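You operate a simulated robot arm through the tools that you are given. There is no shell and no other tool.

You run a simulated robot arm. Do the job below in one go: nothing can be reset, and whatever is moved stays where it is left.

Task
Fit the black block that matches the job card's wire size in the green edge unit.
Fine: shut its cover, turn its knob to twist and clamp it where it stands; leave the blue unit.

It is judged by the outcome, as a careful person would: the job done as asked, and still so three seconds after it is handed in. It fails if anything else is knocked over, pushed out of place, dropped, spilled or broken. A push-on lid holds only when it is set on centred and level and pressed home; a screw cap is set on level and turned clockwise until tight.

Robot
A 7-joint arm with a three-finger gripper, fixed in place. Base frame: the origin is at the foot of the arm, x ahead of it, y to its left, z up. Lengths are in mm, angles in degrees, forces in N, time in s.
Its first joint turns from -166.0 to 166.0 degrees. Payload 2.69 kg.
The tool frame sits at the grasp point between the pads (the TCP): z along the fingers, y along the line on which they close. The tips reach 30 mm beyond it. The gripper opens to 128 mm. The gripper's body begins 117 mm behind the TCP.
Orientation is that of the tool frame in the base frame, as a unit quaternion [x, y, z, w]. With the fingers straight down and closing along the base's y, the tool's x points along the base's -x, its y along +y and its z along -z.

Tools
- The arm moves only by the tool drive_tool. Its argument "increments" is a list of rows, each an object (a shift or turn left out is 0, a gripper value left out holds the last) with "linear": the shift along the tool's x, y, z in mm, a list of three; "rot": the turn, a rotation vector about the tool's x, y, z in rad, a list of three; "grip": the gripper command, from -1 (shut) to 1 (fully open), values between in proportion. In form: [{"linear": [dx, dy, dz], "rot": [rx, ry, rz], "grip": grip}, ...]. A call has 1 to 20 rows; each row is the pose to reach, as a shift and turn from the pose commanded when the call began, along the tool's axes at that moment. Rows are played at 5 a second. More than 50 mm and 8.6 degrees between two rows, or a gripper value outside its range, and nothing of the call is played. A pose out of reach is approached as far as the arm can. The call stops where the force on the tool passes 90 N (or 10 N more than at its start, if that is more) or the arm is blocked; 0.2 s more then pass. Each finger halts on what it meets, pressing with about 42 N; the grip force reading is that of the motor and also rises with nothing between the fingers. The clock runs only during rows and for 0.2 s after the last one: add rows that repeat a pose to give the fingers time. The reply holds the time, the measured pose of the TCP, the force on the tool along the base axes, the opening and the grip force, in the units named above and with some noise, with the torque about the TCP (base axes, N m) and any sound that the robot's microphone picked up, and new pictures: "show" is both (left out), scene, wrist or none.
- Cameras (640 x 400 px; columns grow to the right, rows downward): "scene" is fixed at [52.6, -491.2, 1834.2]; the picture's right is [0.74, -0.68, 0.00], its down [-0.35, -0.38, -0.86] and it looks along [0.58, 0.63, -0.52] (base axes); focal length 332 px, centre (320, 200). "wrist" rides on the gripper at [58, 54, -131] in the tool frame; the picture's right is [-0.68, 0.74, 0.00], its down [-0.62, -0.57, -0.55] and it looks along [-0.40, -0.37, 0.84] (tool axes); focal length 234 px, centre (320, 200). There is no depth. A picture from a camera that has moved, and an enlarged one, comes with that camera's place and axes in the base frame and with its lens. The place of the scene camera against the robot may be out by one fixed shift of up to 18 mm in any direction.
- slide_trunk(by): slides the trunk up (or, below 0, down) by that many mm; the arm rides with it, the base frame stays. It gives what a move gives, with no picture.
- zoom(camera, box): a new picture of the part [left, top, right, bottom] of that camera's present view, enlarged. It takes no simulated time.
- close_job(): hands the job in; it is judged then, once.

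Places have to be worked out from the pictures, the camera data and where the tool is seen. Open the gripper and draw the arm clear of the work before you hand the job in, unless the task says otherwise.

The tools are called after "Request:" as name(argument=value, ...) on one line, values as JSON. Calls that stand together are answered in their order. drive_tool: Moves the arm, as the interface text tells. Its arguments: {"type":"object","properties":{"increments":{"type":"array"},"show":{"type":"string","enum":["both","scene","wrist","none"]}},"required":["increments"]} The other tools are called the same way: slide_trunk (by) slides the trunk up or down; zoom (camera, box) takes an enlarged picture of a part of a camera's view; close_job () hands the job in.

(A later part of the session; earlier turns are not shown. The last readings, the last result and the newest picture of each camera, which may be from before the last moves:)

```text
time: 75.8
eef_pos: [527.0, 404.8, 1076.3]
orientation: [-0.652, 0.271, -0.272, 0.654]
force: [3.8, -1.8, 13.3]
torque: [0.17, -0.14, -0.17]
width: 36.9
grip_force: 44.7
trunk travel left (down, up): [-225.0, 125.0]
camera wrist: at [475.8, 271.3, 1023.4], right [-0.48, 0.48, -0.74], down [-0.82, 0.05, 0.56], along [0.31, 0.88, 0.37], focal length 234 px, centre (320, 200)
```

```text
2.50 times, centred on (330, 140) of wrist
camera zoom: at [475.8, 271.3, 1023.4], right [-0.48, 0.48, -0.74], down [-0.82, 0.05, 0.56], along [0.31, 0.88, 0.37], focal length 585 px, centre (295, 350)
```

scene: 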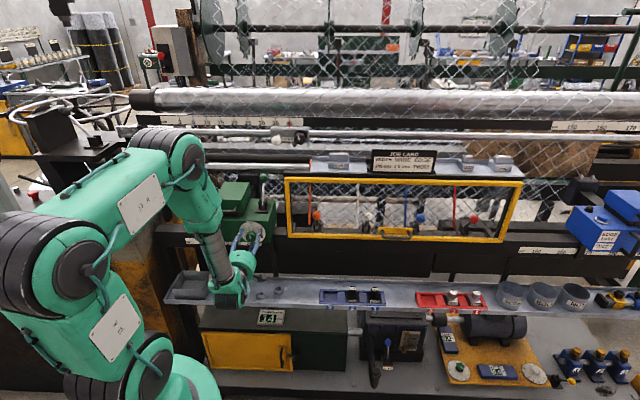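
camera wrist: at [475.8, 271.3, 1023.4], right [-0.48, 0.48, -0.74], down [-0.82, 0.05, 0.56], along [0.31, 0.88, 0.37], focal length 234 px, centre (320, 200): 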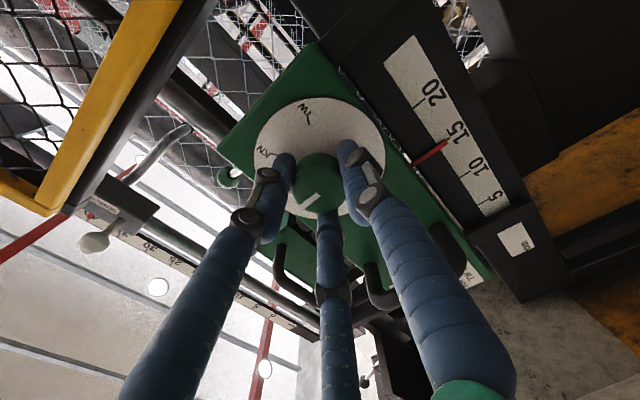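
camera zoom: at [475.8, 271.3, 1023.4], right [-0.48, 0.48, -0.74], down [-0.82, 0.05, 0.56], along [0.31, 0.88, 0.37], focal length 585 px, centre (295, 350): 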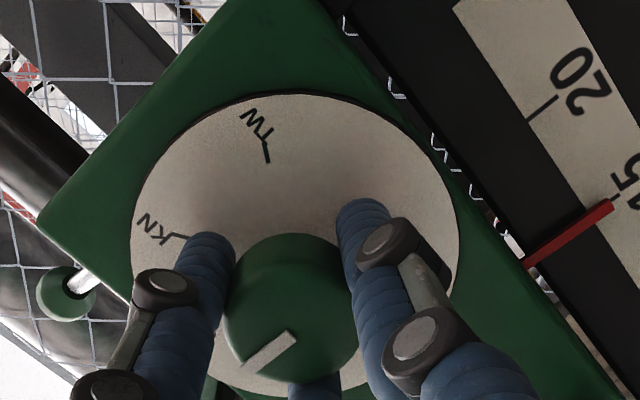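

Gripped at 36.9 mm with small forces. I rotate clockwise (about +tool z) by 60° first and check.

Request:
drive_tool(increments=[{"linear": [0, -0.8, 0], "rot": [0, 0, 0.12], "grip": -1}, {"linear": [0, -0.8, 0], "rot": [0, 0, 0.25]}, {"linear": [0, -0.8, 0], "rot": [0, 0, 0.38]}, {"linear": [0, -0.8, 0], "rot": [0, 0, 0.51]}, {"linear": [0, -0.8, 0], "rot": [0, 0, 0.64]}, {"linear": [0, -0.8, 0], "rot": [0, 0, 0.77]}, {"linear": [0, -0.8, 0], "rot": [0, 0, 0.91]}, {"linear": [0, -0.8, 0], "rot": [0, 0, 1.05]}, {"linear": [0, -0.8, 0], "rot": [0, 0, 1.05]}])

Request:
zoom(camera="scene", box=[225, 205, 285, 255])

```text
time: 77.8
eef_pos: [527.7, 404.7, 1076.3]
orientation: [-0.43, 0.563, 0.094, 0.7]
force: [5.9, 7.4, -3.0]
torque: [-0.06, 0.05, -0.15]
width: 36.7
grip_force: 45.1
trunk travel left (down, up): [-225.0, 125.0]
camera wrist: at [422.2, 324.5, 1000.5], right [-0.69, 0.69, 0.22], down [-0.26, -0.52, 0.82], along [0.68, 0.51, 0.53], focal length 234 px, centre (320, 200)
```

scene: 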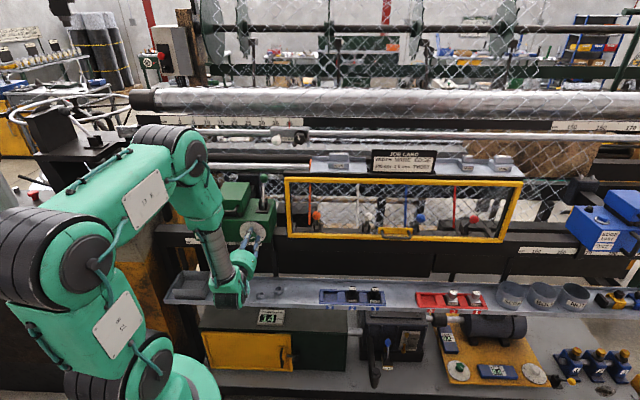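
wrist: 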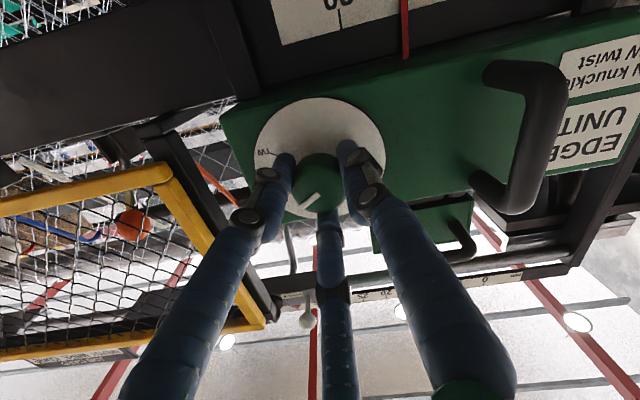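

```text
8.00 times, centred on (255, 230) of scene
camera zoom: at [52.6, -491.2, 1834.2], right [0.74, -0.68, 0.0], down [-0.35, -0.38, -0.86], along [0.58, 0.63, -0.52], focal length 2652 px, centre (840, -40)
```

zoom: 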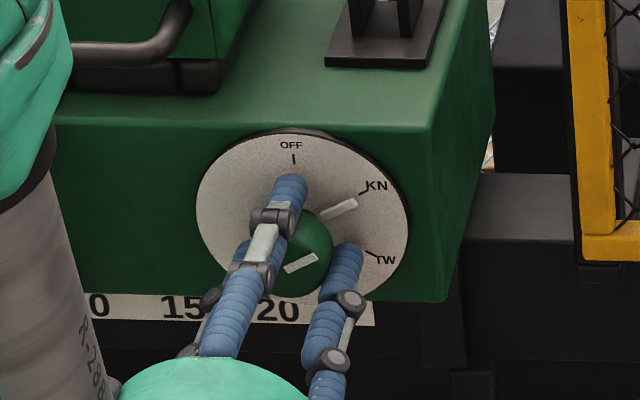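

The needle has turned with the grip and now points at KN after 60°. I turn another 60° to TW.

Request:
drive_tool(increments=[{"linear": [0, 0, 0], "rot": [0, 0, 0.13], "grip": -1}, {"linear": [0, 0, 0], "rot": [0, 0, 0.26]}, {"linear": [0, 0, 0], "rot": [0, 0, 0.39]}, {"linear": [0, 0, 0], "rot": [0, 0, 0.52]}, {"linear": [0, 0, 0], "rot": [0, 0, 0.65]}, {"linear": [0, 0, 0], "rot": [0, 0, 0.78]}, {"linear": [0, 0, 0], "rot": [0, 0, 0.91]}, {"linear": [0, 0, 0], "rot": [0, 0, 1.05]}, {"linear": [0, 0, 0], "rot": [0, 0, 1.05]}])

Request:
zoom(camera="scene", box=[225, 205, 285, 255])

Request:
zoom(camera="wrist", box=[250, 60, 410, 220])

```text
time: 79.8
eef_pos: [528.8, 403.4, 1076.7]
orientation: [-0.09, 0.701, 0.433, 0.559]
force: [-4.4, 3.1, -2.2]
torque: [-0.23, -0.53, 0.12]
width: 36.9
grip_force: 44.4
trunk travel left (down, up): [-225.0, 125.0]
camera wrist: at [381.8, 365.2, 1054.5], right [-0.21, 0.21, 0.96], down [0.18, -0.95, 0.25], along [0.96, 0.22, 0.16], focal length 234 px, centre (320, 200)
```

scene: 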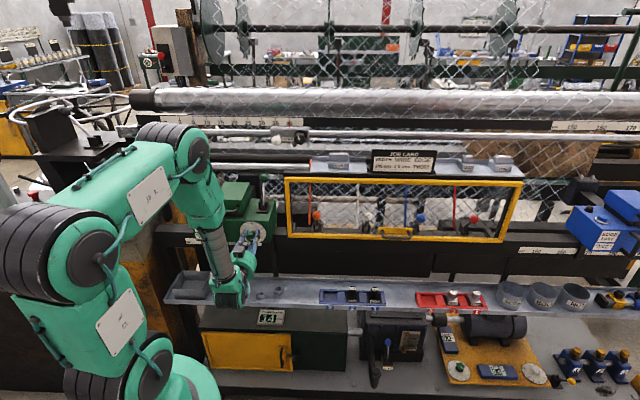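
wrist: 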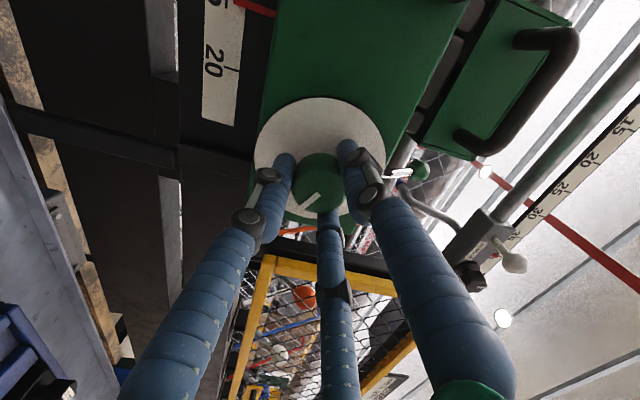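

```text
8.00 times, centred on (255, 230) of scene
camera zoom: at [52.6, -491.2, 1834.2], right [0.74, -0.68, 0.0], down [-0.35, -0.38, -0.86], along [0.58, 0.63, -0.52], focal length 2652 px, centre (840, -40)
```

zoom: 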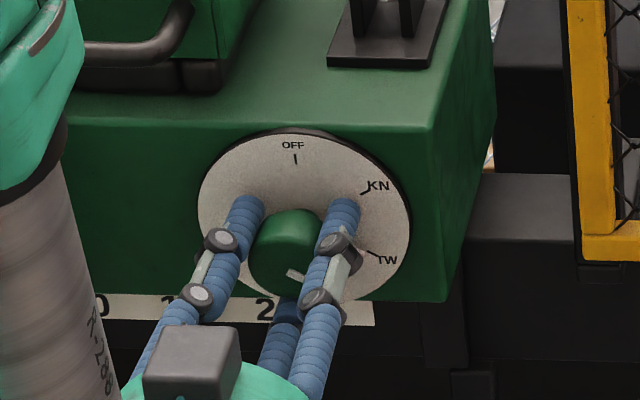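

```text
2.50 times, centred on (330, 140) of wrist
camera zoom: at [381.8, 365.2, 1054.5], right [-0.21, 0.21, 0.96], down [0.18, -0.95, 0.25], along [0.96, 0.22, 0.16], focal length 585 px, centre (295, 350)
```

zoom: 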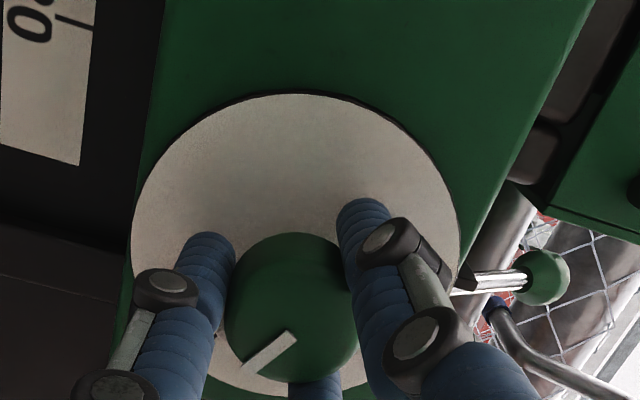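

The knob mark now points toward TW. I open the fingers to see the needle.

Request:
drive_tool(increments=[{"linear": [0, 0, 0], "grip": 0.0}, {"linear": [0, 0, 0], "grip": 0.0}, {"linear": [0, 0, 0], "grip": 0.0}, {"linear": [0, 0, -20], "grip": 0.0}, {"linear": [0, 0, -50], "grip": 0.0}, {"linear": [0, 0, -50], "grip": 0.0}])

Request:
zoom(camera="scene", box=[225, 205, 285, 255])

Request:
zoom(camera="wrist", box=[230, 40, 410, 200])

```text
time: 81.2
eef_pos: [490.6, 368.6, 1078.9]
orientation: [-0.09, 0.702, 0.431, 0.56]
force: [0.4, -0.5, -0.4]
torque: [-0.06, 0.02, 0.0]
width: 64.0
grip_force: 0.1
trunk travel left (down, up): [-225.0, 125.0]
camera wrist: at [345.0, 329.9, 1055.5], right [-0.21, 0.21, 0.96], down [0.18, -0.95, 0.25], along [0.96, 0.22, 0.16], focal length 234 px, centre (320, 200)
```

scene: 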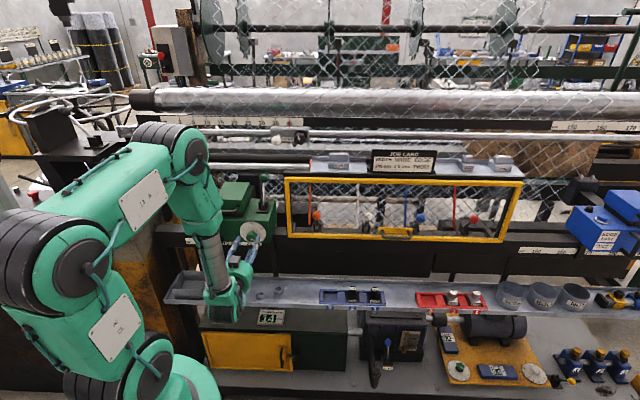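
wrist: 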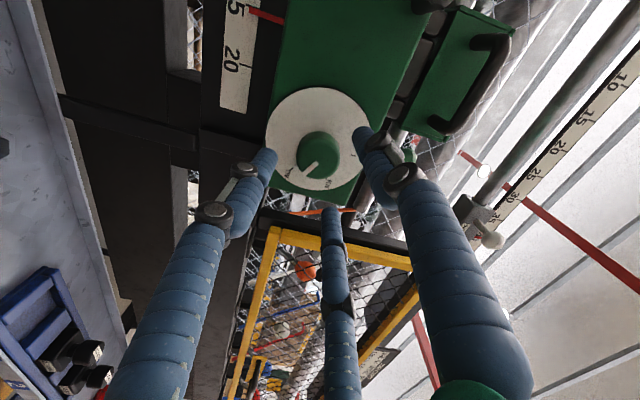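

```text
8.00 times, centred on (255, 230) of scene
camera zoom: at [52.6, -491.2, 1834.2], right [0.74, -0.68, 0.0], down [-0.35, -0.38, -0.86], along [0.58, 0.63, -0.52], focal length 2652 px, centre (840, -40)
```

zoom: 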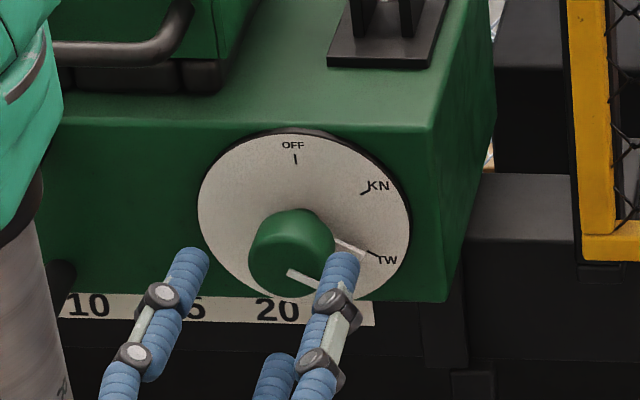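

```text
2.50 times, centred on (320, 120) of wrist
camera zoom: at [345.0, 329.9, 1055.5], right [-0.21, 0.21, 0.96], down [0.18, -0.95, 0.25], along [0.96, 0.22, 0.16], focal length 585 px, centre (320, 400)
```

zoom: 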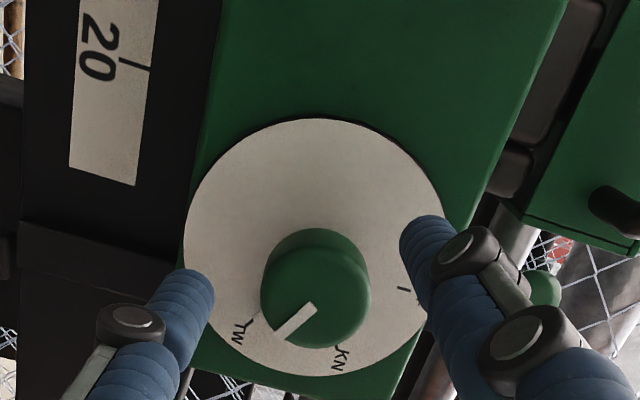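

The needle is on the TW mark. I compare the unit's position with its original using the same zoom boxes as at the start.

Request:
zoom(camera="scene", box=[222, 186, 258, 222])

Request:
zoom(camera="scene", box=[185, 190, 285, 255])

Request:
zoom(camera="scene", box=[180, 140, 300, 260])

```text
11.11 times, centred on (240, 204) of scene
camera zoom: at [52.6, -491.2, 1834.2], right [0.74, -0.68, 0.0], down [-0.35, -0.38, -0.86], along [0.58, 0.63, -0.52], focal length 3684 px, centre (1209, 156)
```

zoom: 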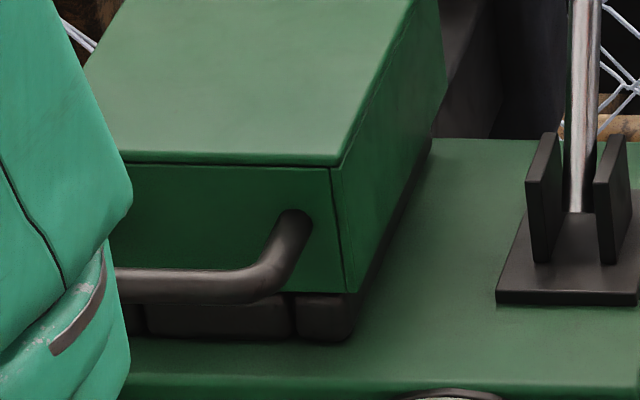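

```text
6.15 times, centred on (235, 222) of scene
camera zoom: at [52.6, -491.2, 1834.2], right [0.74, -0.68, 0.0], down [-0.35, -0.38, -0.86], along [0.58, 0.63, -0.52], focal length 2040 px, centre (843, 62)
```

zoom: 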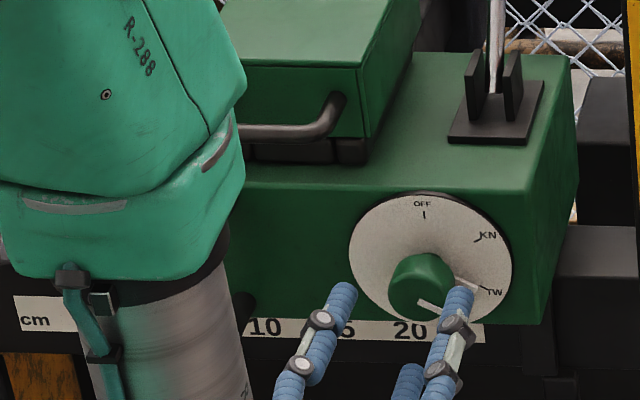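

```text
3.33 times, centred on (240, 200) of scene
camera zoom: at [52.6, -491.2, 1834.2], right [0.74, -0.68, 0.0], down [-0.35, -0.38, -0.86], along [0.58, 0.63, -0.52], focal length 1105 px, centre (587, 200)
```

zoom: 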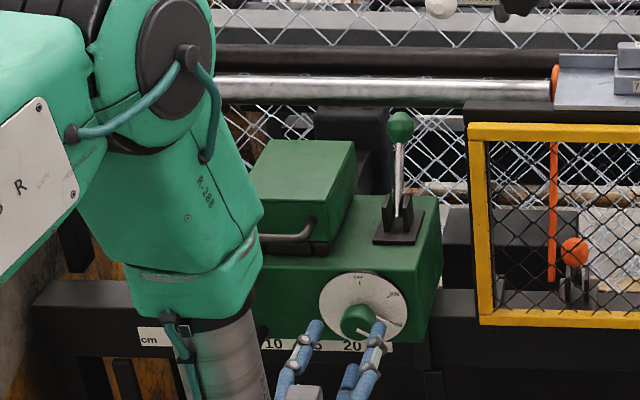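

The unit sits about 3.3 mm toward +U of its original spot. Since it slides easily, I re-grip the knob (no rotation) and ease it back by that amount, watching the scene view.

Request:
drive_tool(increments=[{"linear": [-1, -1.7, 15], "grip": 0.0}, {"linear": [-1, -1.7, 35]}, {"linear": [-1, -1.7, 50]}, {"linear": [-1, -1.7, 50]}, {"linear": [-1, -1.7, 50], "grip": -1}, {"linear": [-1, -1.7, 50], "grip": -1}, {"linear": [-1, -1.7, 50], "grip": -1}, {"linear": [0, 0, 50], "grip": -1}, {"linear": [1, 1.7, 50], "grip": -1}, {"linear": [2, 3.5, 50], "grip": -1}, {"linear": [2, 3.5, 50], "grip": -1}], show="none")

Request:
zoom(camera="scene", box=[222, 186, 258, 222])

Request:
zoom(camera="scene", box=[225, 205, 285, 255])

```text
time: 83.5
eef_pos: [525.9, 405.7, 1076.7]
orientation: [-0.089, 0.702, 0.431, 0.559]
force: [4.3, -5.5, -13.9]
torque: [-0.26, 0.26, -0.76]
width: 36.7
grip_force: 44.4
trunk travel left (down, up): [-225.0, 125.0]
```

```text
11.11 times, centred on (240, 204) of scene
camera zoom: at [52.6, -491.2, 1834.2], right [0.74, -0.68, 0.0], down [-0.35, -0.38, -0.86], along [0.58, 0.63, -0.52], focal length 3684 px, centre (1209, 156)
```

zoom: 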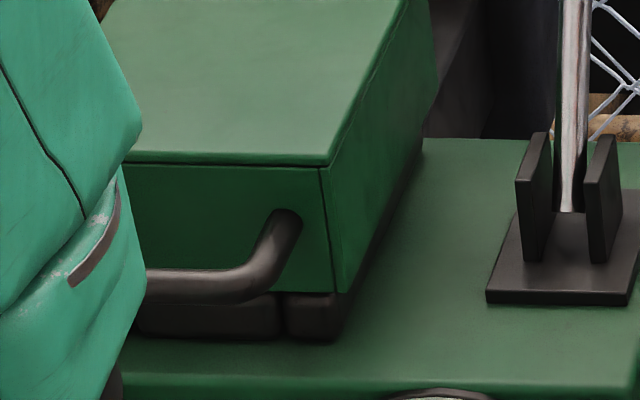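

```text
8.00 times, centred on (255, 230) of scene
camera zoom: at [52.6, -491.2, 1834.2], right [0.74, -0.68, 0.0], down [-0.35, -0.38, -0.86], along [0.58, 0.63, -0.52], focal length 2652 px, centre (840, -40)
```

zoom: 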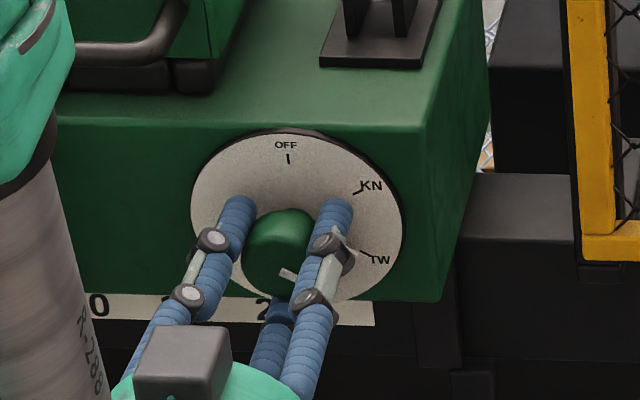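

The unit is back at its original position (plate corner 486 vs 487 px). I release and retract.

Request:
drive_tool(increments=[{"linear": [0, 0, 0], "grip": 0.0}, {"linear": [0, 0, 0], "grip": 0.0}, {"linear": [0, 0, 0], "grip": 0.0}, {"linear": [0, 0, -25], "grip": 0.0}, {"linear": [0, 0, -60], "grip": 0.0}, {"linear": [0, 0, -95], "grip": 0.0}, {"linear": [0, 0, -95], "grip": 0.0}])

Request:
zoom(camera="scene", box=[222, 186, 258, 222])

Request:
zoom(camera="scene", box=[225, 205, 285, 255])

Request:
zoom(camera="scene", box=[245, 165, 285, 215])

```text
time: 85.2
eef_pos: [456.4, 339.2, 1074.9]
orientation: [-0.09, 0.701, 0.432, 0.56]
force: [0.2, -0.9, 0.4]
torque: [-0.02, 0.01, -0.03]
width: 64.1
grip_force: 0.1
trunk travel left (down, up): [-225.0, 125.0]
camera wrist: at [310.3, 301.5, 1051.8], right [-0.21, 0.21, 0.96], down [0.18, -0.95, 0.25], along [0.96, 0.22, 0.16], focal length 234 px, centre (320, 200)
```

scene: 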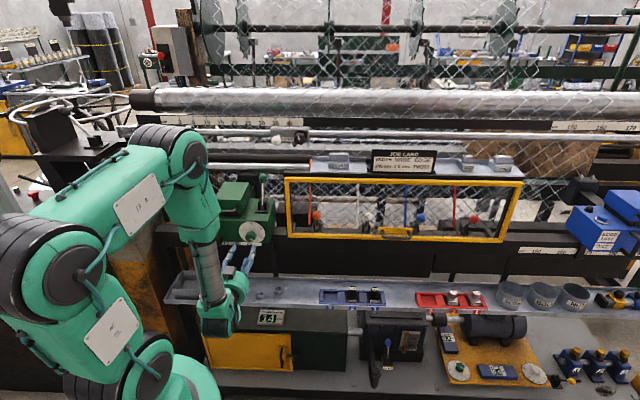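
wrist: 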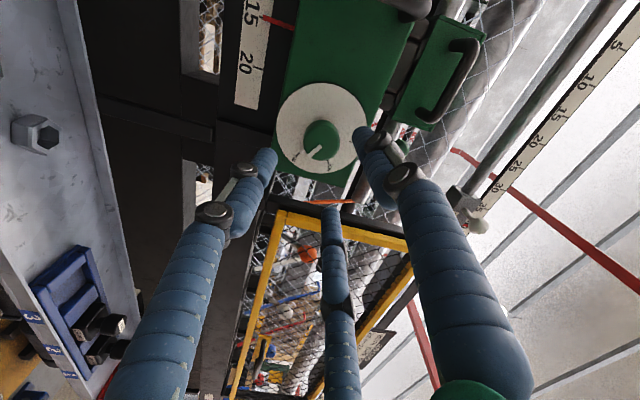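

```text
11.11 times, centred on (240, 204) of scene
camera zoom: at [52.6, -491.2, 1834.2], right [0.74, -0.68, 0.0], down [-0.35, -0.38, -0.86], along [0.58, 0.63, -0.52], focal length 3684 px, centre (1209, 156)
```

zoom: 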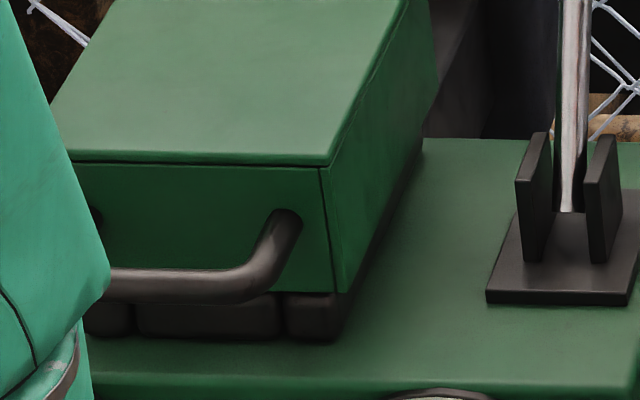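

```text
8.00 times, centred on (255, 230) of scene
camera zoom: at [52.6, -491.2, 1834.2], right [0.74, -0.68, 0.0], down [-0.35, -0.38, -0.86], along [0.58, 0.63, -0.52], focal length 2652 px, centre (840, -40)
```

zoom: 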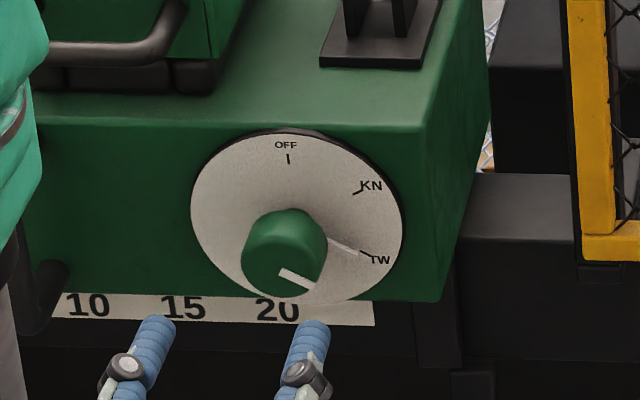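

```text
8.00 times, centred on (265, 190) of scene
camera zoom: at [52.6, -491.2, 1834.2], right [0.74, -0.68, 0.0], down [-0.35, -0.38, -0.86], along [0.58, 0.63, -0.52], focal length 2652 px, centre (760, 280)
```

zoom: 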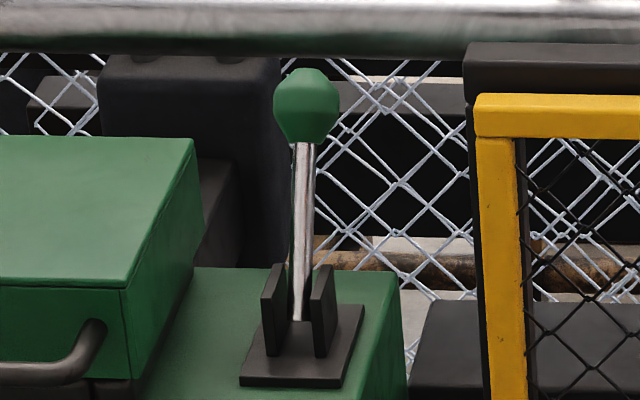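

Dial on TW, unit in place. For the clamp lever I want to know which way is "clamped": I yaw the hand in place to let the wrist camera look along the machine at the blue unit's lever for reference.

Request:
drive_tool(increments=[{"linear": [0, 0, -10], "rot": [0.108, -0.063, 0]}, {"linear": [0, 0, -20], "rot": [0.216, -0.126, 0]}, {"linear": [0, 0, -30], "rot": [0.324, -0.189, 0]}, {"linear": [0, 0, -30], "rot": [0.432, -0.252, 0]}, {"linear": [0, 0, -30], "rot": [0.54, -0.315, 0]}, {"linear": [0, 0, -30], "rot": [0.648, -0.378, 0]}, {"linear": [0, 0, -30], "rot": [0.648, -0.378, 0]}])

```text
time: 86.8
eef_pos: [436.6, 319.4, 1078.2]
orientation: [0.173, 0.686, 0.197, 0.679]
force: [0.1, 0.1, 0.2]
torque: [0.01, -0.03, -0.01]
width: 64.0
grip_force: 0.1
trunk travel left (down, up): [-225.0, 125.0]
camera wrist: at [302.5, 391.0, 1055.9], right [-0.01, 0.29, 0.96], down [-0.52, -0.82, 0.25], along [0.85, -0.5, 0.16], focal length 234 px, centre (320, 200)
```

scene: 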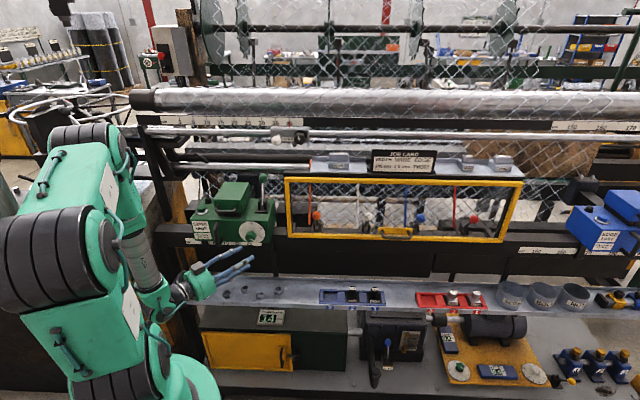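
wrist: 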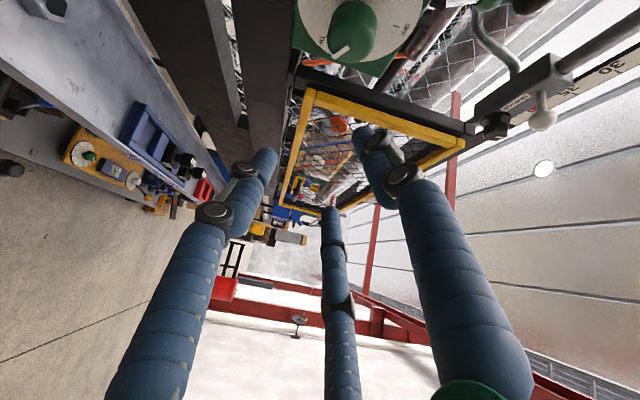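

I zoom on the distant area near the guard's far end where the blue unit should be.

Request:
zoom(camera="wrist", box=[250, 170, 350, 250])

Request:
zoom(camera="wrist", box=[270, 190, 320, 230])

```text
5.00 times, centred on (300, 210) of wrist
camera zoom: at [302.5, 391.0, 1055.9], right [-0.01, 0.29, 0.96], down [-0.52, -0.82, 0.25], along [0.85, -0.5, 0.16], focal length 1171 px, centre (420, 150)
```

zoom: 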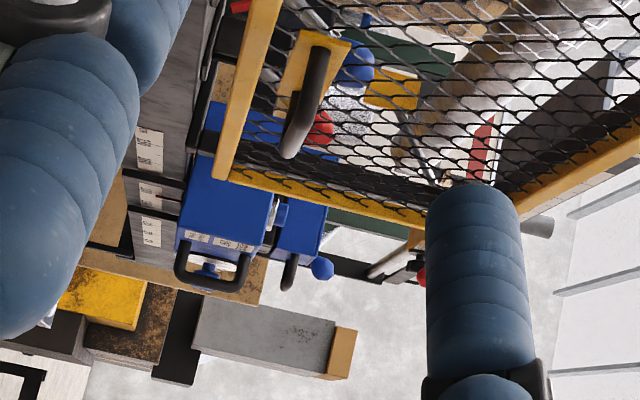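

```text
10.00 times, centred on (295, 210) of wrist
camera zoom: at [302.5, 391.0, 1055.9], right [-0.01, 0.29, 0.96], down [-0.52, -0.82, 0.25], along [0.85, -0.5, 0.16], focal length 2342 px, centre (570, 100)
```

zoom: 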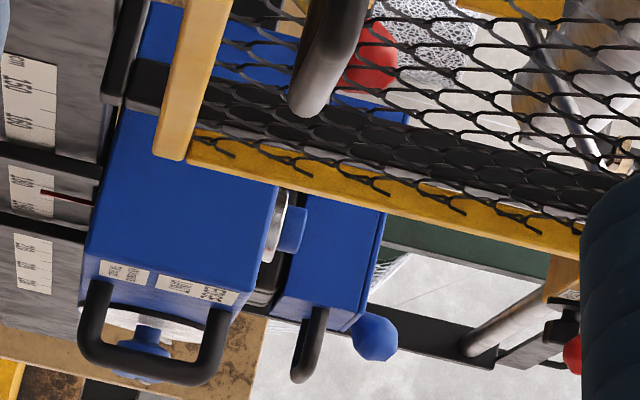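

The blue unit's ball lever lies forward, level with its lid handle — so clamped means thrown forward (toward −V), while the green lever still leans back ~22°. I undo the yaw, rise to lever height, then roll so one finger is on top and the lever shaft fits between the lower two.

Request:
drive_tool(increments=[{"linear": [-20, 11.4, 0], "rot": [-0.1, 0.058, 0], "grip": 0.0}, {"linear": [-40, 22.8, 0], "rot": [-0.2, 0.116, 0]}, {"linear": [-60, 34.2, 0], "rot": [-0.3, 0.174, 0]}, {"linear": [-80, 45.6, 0], "rot": [-0.4, 0.232, 0]}, {"linear": [-100, 58, 0], "rot": [-0.5, 0.292, 0]}, {"linear": [-120, 70, 0], "rot": [-0.58, 0.339, 0]}, {"linear": [-136.4, 79.8, 0], "rot": [-0.648, 0.379, 0]}, {"linear": [-136.4, 79.8, 0], "rot": [-0.648, 0.379, 0]}], show="none")

Request:
drive_tool(increments=[{"linear": [0, 0, 0], "rot": [0, 0, 0.13]}, {"linear": [0, 0, 0], "rot": [0, 0, 0.26]}, {"linear": [0, 0, 0], "rot": [0, 0, 0.39]}, {"linear": [0, 0, 0], "rot": [0, 0, 0.52]}, {"linear": [0, 0, 0], "rot": [0, 0, 0.65]}, {"linear": [0, 0, 0], "rot": [0, 0, 0.78]}, {"linear": [0, 0, 0], "rot": [0, 0, 0.91]}, {"linear": [0, 0, 0], "rot": [0, 0, 1.04]}, {"linear": [0, 0, 0], "rot": [0, 0, 1.04]}])

```text
time: 88.5
eef_pos: [436.4, 318.1, 1234.4]
orientation: [-0.09, 0.702, 0.433, 0.559]
force: [-0.7, 0.3, 0.4]
torque: [0.01, 0.01, -0.01]
width: 64.3
grip_force: 0.1
trunk travel left (down, up): [-225.0, 125.0]
```

```text
time: 90.5
eef_pos: [436.9, 317.7, 1235.0]
orientation: [0.271, 0.654, 0.653, 0.27]
force: [0.6, -0.4, 0.3]
torque: [0.01, 0.02, 0.0]
width: 63.9
grip_force: 0.1
trunk travel left (down, up): [-225.0, 125.0]
camera wrist: at [303.0, 267.0, 1289.4], right [0.48, -0.48, 0.74], down [0.05, -0.82, -0.56], along [0.88, 0.3, -0.37], focal length 234 px, centre (320, 200)
```

scene: 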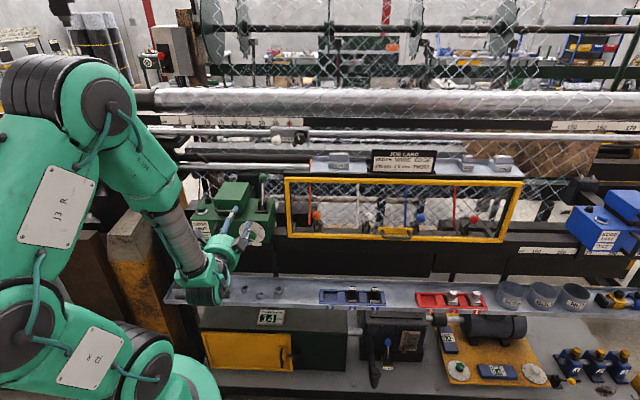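
wrist: 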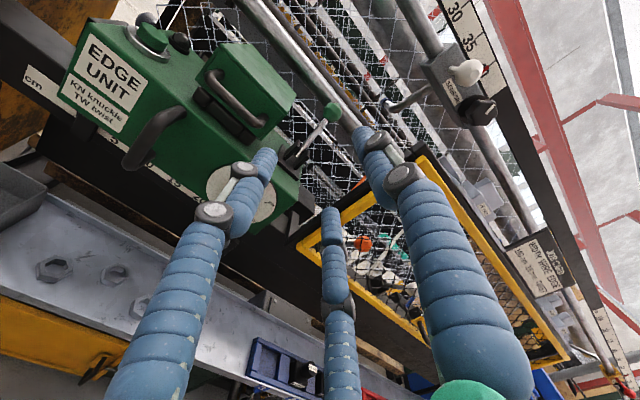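

Good view with the lever ahead. I move forward toward the ball (estimated U≈111, V≈830, z≈1241), stopping ~50 mm short to re-measure.

Request:
drive_tool(increments=[{"linear": [-10, 3, 30]}, {"linear": [-26, 6, 70]}, {"linear": [-26, 6, 115]}, {"linear": [-26, 6, 160]}, {"linear": [-26, 6, 195]}, {"linear": [-26, 6, 206]}, {"linear": [-26, 6, 206]}])

Request:
zoom(camera="wrist", box=[260, 80, 400, 220])

Request:
zoom(camera="scene", box=[225, 155, 295, 215])

```text
time: 92.2
eef_pos: [600.4, 447.0, 1242.0]
orientation: [0.27, 0.654, 0.653, 0.27]
force: [0.0, -0.2, 0.8]
torque: [0.05, 0.04, 0.01]
width: 64.2
grip_force: 0.0
trunk travel left (down, up): [-225.0, 125.0]
camera wrist: at [466.3, 396.5, 1296.4], right [0.48, -0.48, 0.74], down [0.05, -0.82, -0.56], along [0.88, 0.3, -0.37], focal length 234 px, centre (320, 200)
```

scene: 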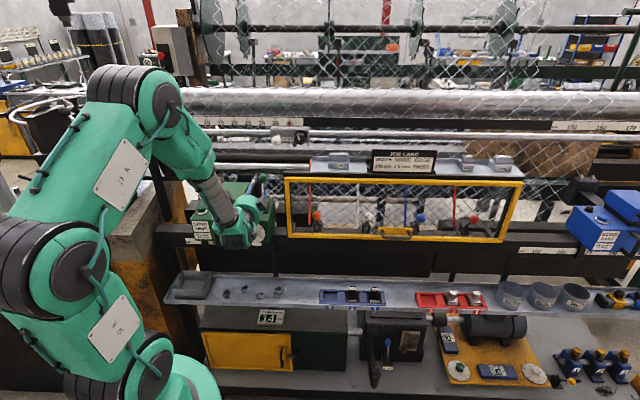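
wrist: 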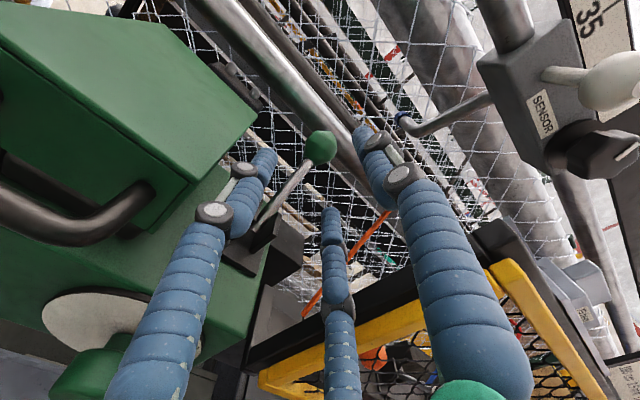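

```text
2.86 times, centred on (330, 150) of wrist
camera zoom: at [466.3, 396.5, 1296.4], right [0.48, -0.48, 0.74], down [0.05, -0.82, -0.56], along [0.88, 0.3, -0.37], focal length 669 px, centre (291, 343)
```

zoom: 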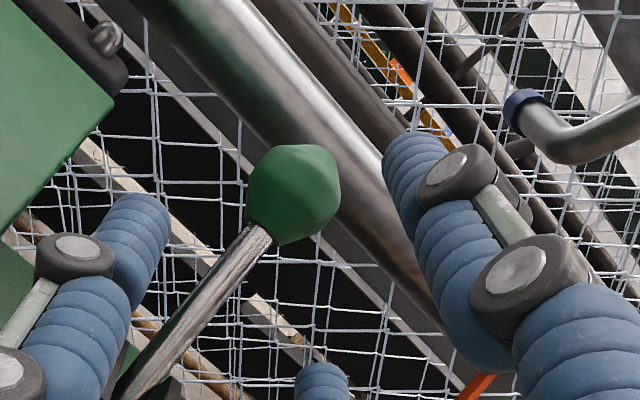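

```text
6.67 times, centred on (260, 185) of scene
camera zoom: at [52.6, -491.2, 1834.2], right [0.74, -0.68, 0.0], down [-0.35, -0.38, -0.86], along [0.58, 0.63, -0.52], focal length 2210 px, centre (720, 300)
```

zoom: 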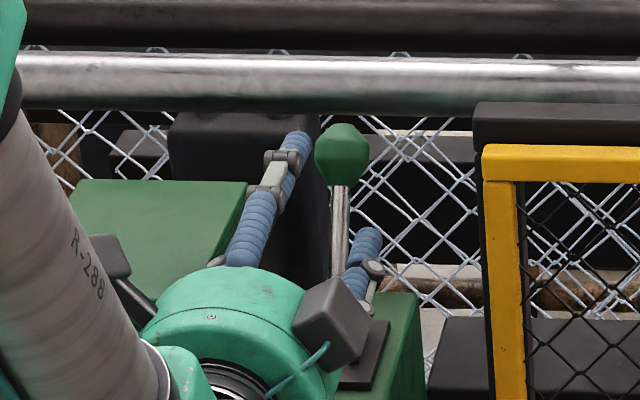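

Reconciling wrist and scene views puts the ball (≈35 mm) at U≈116, V≈850, z≈1237. I adjust sideways/down and advance to just short of it, then re-check.

Request:
drive_tool(increments=[{"linear": [-4, -3, 15]}, {"linear": [-7, -5, 35]}, {"linear": [-7, -5, 50]}, {"linear": [-7, -5, 50]}])

Request:
zoom(camera="wrist", box=[260, 80, 400, 220])

Request:
zoom(camera="scene", box=[225, 155, 295, 215])

```text
time: 93.2
eef_pos: [642.1, 475.0, 1236.8]
orientation: [0.27, 0.654, 0.652, 0.272]
force: [0.1, -0.5, -0.1]
torque: [-0.03, 0.0, 0.02]
width: 64.1
grip_force: 0.1
trunk travel left (down, up): [-225.0, 125.0]
camera wrist: at [507.9, 425.1, 1290.8], right [0.48, -0.48, 0.74], down [0.05, -0.82, -0.56], along [0.88, 0.3, -0.37], focal length 234 px, centre (320, 200)
```

scene: 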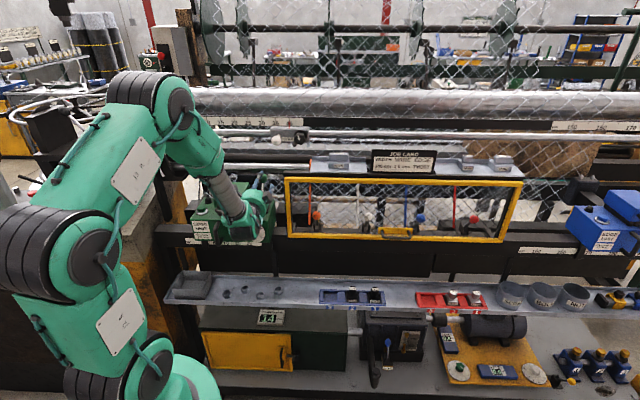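
wrist: 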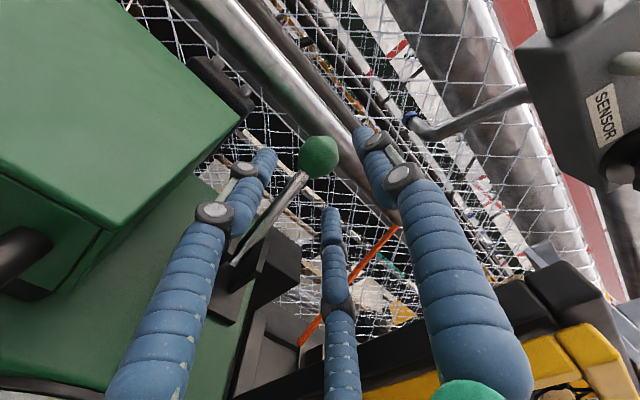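

```text
2.86 times, centred on (330, 150) of wrist
camera zoom: at [507.9, 425.1, 1290.8], right [0.48, -0.48, 0.74], down [0.05, -0.82, -0.56], along [0.88, 0.3, -0.37], focal length 669 px, centre (291, 343)
```

zoom: 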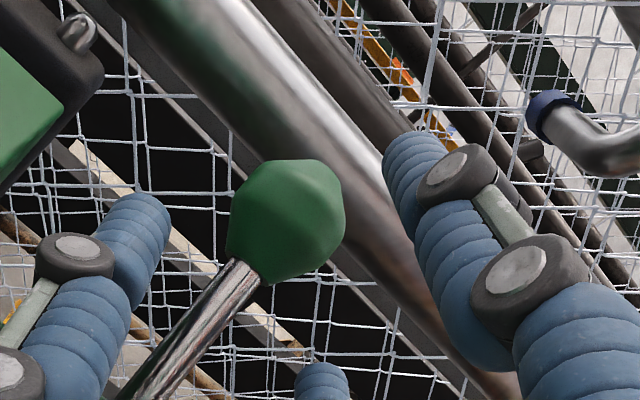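

```text
6.67 times, centred on (260, 185) of scene
camera zoom: at [52.6, -491.2, 1834.2], right [0.74, -0.68, 0.0], down [-0.35, -0.38, -0.86], along [0.58, 0.63, -0.52], focal length 2210 px, centre (720, 300)
```

zoom: 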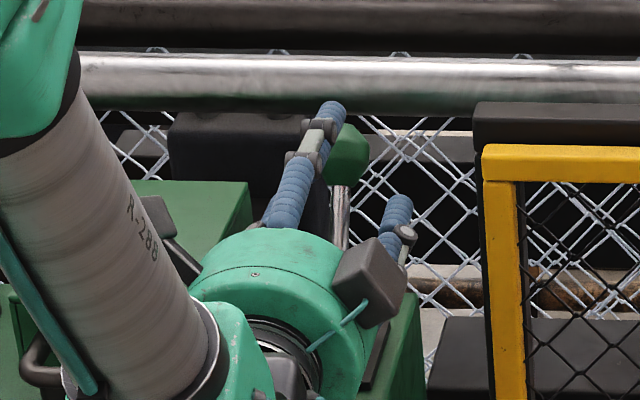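

Ball refined to U≈113.5, V≈841, z≈1240. I make the small correction and advance so the fingers surround it.

Request:
drive_tool(increments=[{"linear": [4, 3.5, 8]}, {"linear": [4, 3.5, 24]}, {"linear": [4, 3.5, 39]}, {"linear": [4, 3.5, 39]}])

Request:
zoom(camera="wrist", box=[260, 80, 400, 220])

Request:
zoom(camera="scene", box=[225, 155, 295, 215])

```text
time: 94.2
eef_pos: [667.6, 508.1, 1239.1]
orientation: [0.271, 0.654, 0.652, 0.271]
force: [0.6, 0.3, 0.3]
torque: [0.01, -0.03, 0.01]
width: 63.7
grip_force: 0.1
trunk travel left (down, up): [-225.0, 125.0]
camera wrist: at [533.6, 457.2, 1294.0], right [0.48, -0.48, 0.74], down [0.05, -0.82, -0.56], along [0.88, 0.3, -0.37], focal length 234 px, centre (320, 200)
```

scene: 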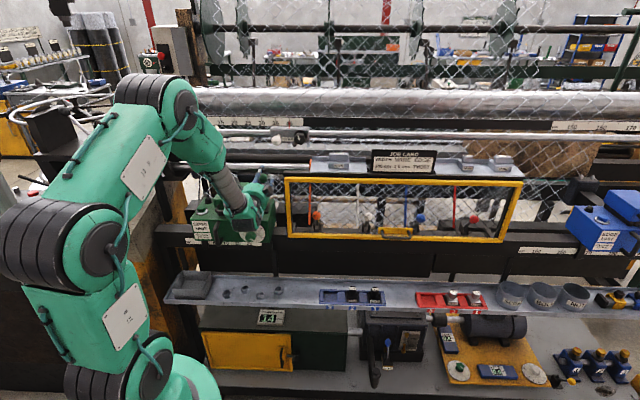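
wrist: 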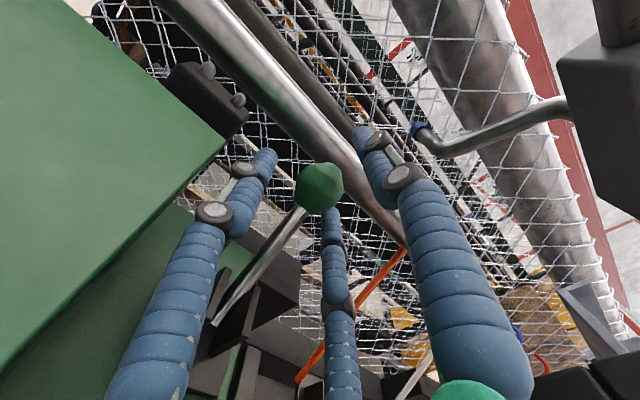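

```text
2.86 times, centred on (330, 150) of wrist
camera zoom: at [533.6, 457.2, 1294.0], right [0.48, -0.48, 0.74], down [0.05, -0.82, -0.56], along [0.88, 0.3, -0.37], focal length 669 px, centre (291, 343)
```

zoom: 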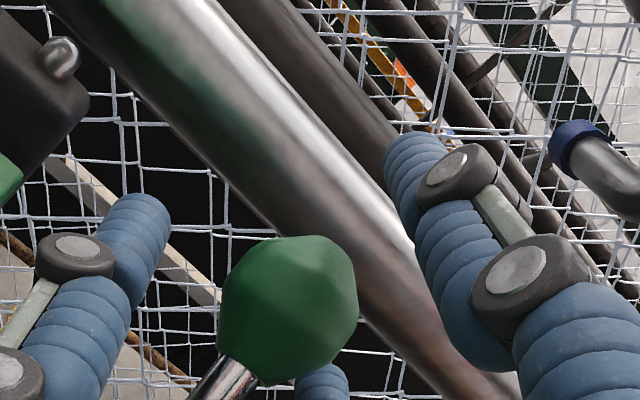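

```text
6.67 times, centred on (260, 185) of scene
camera zoom: at [52.6, -491.2, 1834.2], right [0.74, -0.68, 0.0], down [-0.35, -0.38, -0.86], along [0.58, 0.63, -0.52], focal length 2210 px, centre (720, 300)
```

zoom: 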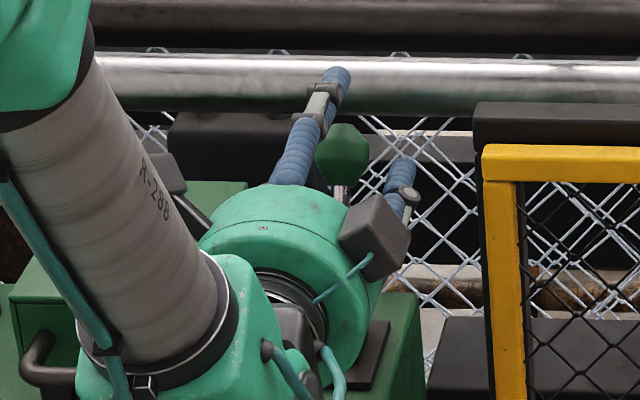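

The ball is centred on the tool axis (within ~1 mm) and the shaft lies between the two lower fingers. I close on it.

Request:
drive_tool(increments=[{"linear": [0, 0, 0], "grip": -1}, {"linear": [0, 0, 0], "grip": -1}, {"linear": [0, 0, 0], "grip": -1}, {"linear": [0, 0, 0], "grip": -1}], show="wrist")

Request:
zoom(camera="scene", box=[222, 186, 258, 222])

Request:
zoom(camera="scene", box=[225, 155, 295, 215])

```text
time: 95.2
eef_pos: [668.1, 507.1, 1239.0]
orientation: [0.271, 0.654, 0.652, 0.27]
force: [4.9, -4.7, -8.1]
torque: [0.0, -0.01, -0.35]
width: 32.0
grip_force: 45.0
trunk travel left (down, up): [-225.0, 125.0]
camera wrist: at [533.8, 456.6, 1293.4], right [0.48, -0.48, 0.74], down [0.05, -0.82, -0.56], along [0.88, 0.3, -0.37], focal length 234 px, centre (320, 200)
```

wrist: 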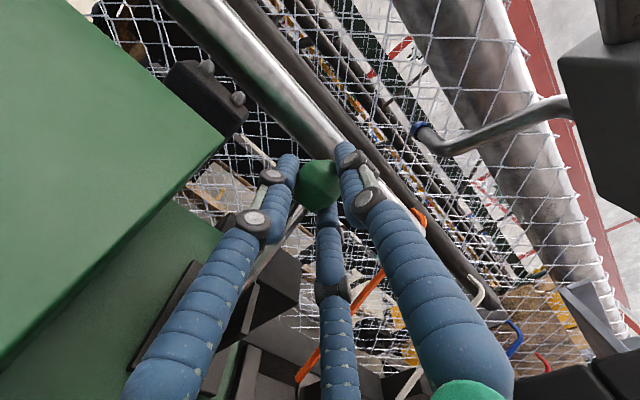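

```text
11.11 times, centred on (240, 204) of scene
camera zoom: at [52.6, -491.2, 1834.2], right [0.74, -0.68, 0.0], down [-0.35, -0.38, -0.86], along [0.58, 0.63, -0.52], focal length 3684 px, centre (1209, 156)
```

zoom: 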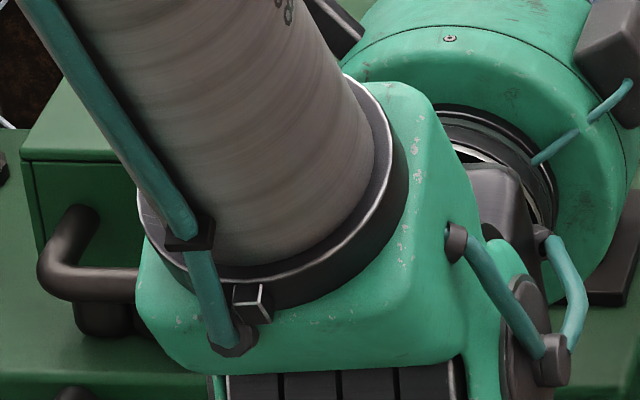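

```text
6.67 times, centred on (260, 185) of scene
camera zoom: at [52.6, -491.2, 1834.2], right [0.74, -0.68, 0.0], down [-0.35, -0.38, -0.86], along [0.58, 0.63, -0.52], focal length 2210 px, centre (720, 300)
```

zoom: 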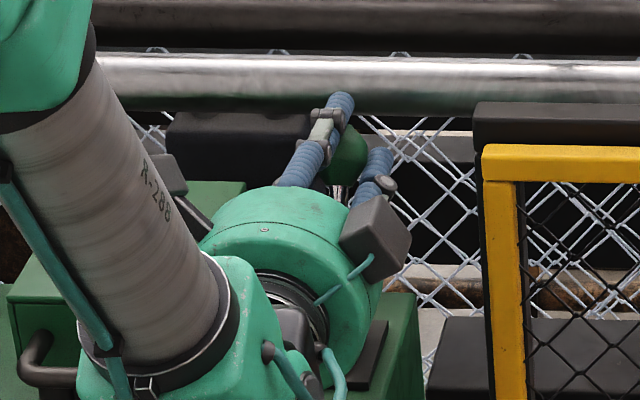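

Ball gripped. I pull the lever forward along its arc in a first small step and read the forces.

Request:
drive_tool(increments=[{"linear": [0, 2, -5], "grip": -1}, {"linear": [0, 3.6, -10.1]}, {"linear": [0, 5.2, -16]}, {"linear": [0, 6.4, -21.5]}, {"linear": [0, 6.4, -21.5]}], show="none")

Request:
zoom(camera="scene", box=[225, 155, 295, 215])

```text
time: 96.3
eef_pos: [651.5, 493.3, 1248.6]
orientation: [0.269, 0.653, 0.654, 0.272]
force: [9.8, 6.3, 12.9]
torque: [0.25, -0.23, 0.0]
width: 32.7
grip_force: 45.2
trunk travel left (down, up): [-225.0, 125.0]
```

```text
6.67 times, centred on (260, 185) of scene
camera zoom: at [52.6, -491.2, 1834.2], right [0.74, -0.68, 0.0], down [-0.35, -0.38, -0.86], along [0.58, 0.63, -0.52], focal length 2210 px, centre (720, 300)
```

zoom: 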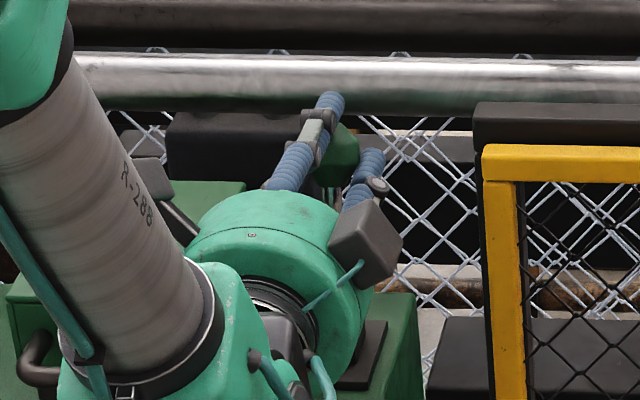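

The readings fit a pivot near V≈782, z≈1142 with 112 mm radius. I continue the arc through vertical to about 20° forward.

Request:
drive_tool(increments=[{"linear": [0, 3, -7], "grip": -1}, {"linear": [0, 5.4, -15]}, {"linear": [0, 6.6, -25]}, {"linear": [0, 7.1, -34.5]}, {"linear": [0, 6.6, -44]}, {"linear": [0, 5.4, -54]}, {"linear": [0, 3.2, -64]}, {"linear": [0, 0.3, -72.8]}, {"linear": [0, 0.3, -72.8]}], show="none")

Request:
zoom(camera="scene", box=[225, 155, 295, 215])

```text
time: 98.3
eef_pos: [597.1, 437.9, 1253.4]
orientation: [0.269, 0.65, 0.656, 0.272]
force: [-4.6, -10.8, 53.1]
torque: [1.39, -1.33, -0.15]
width: 33.0
grip_force: 45.2
trunk travel left (down, up): [-225.0, 125.0]
```

```text
6.67 times, centred on (260, 185) of scene
camera zoom: at [52.6, -491.2, 1834.2], right [0.74, -0.68, 0.0], down [-0.35, -0.38, -0.86], along [0.58, 0.63, -0.52], focal length 2210 px, centre (720, 300)
```

zoom: 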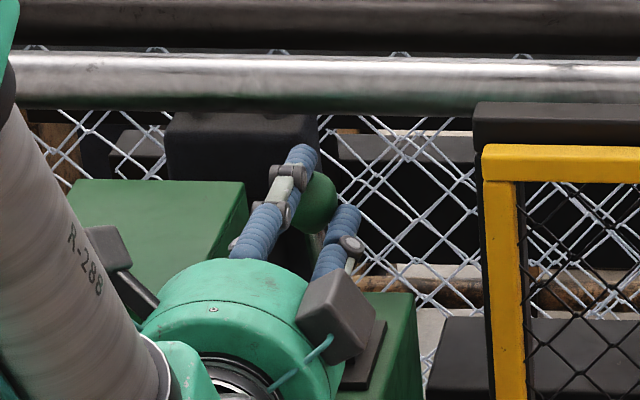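

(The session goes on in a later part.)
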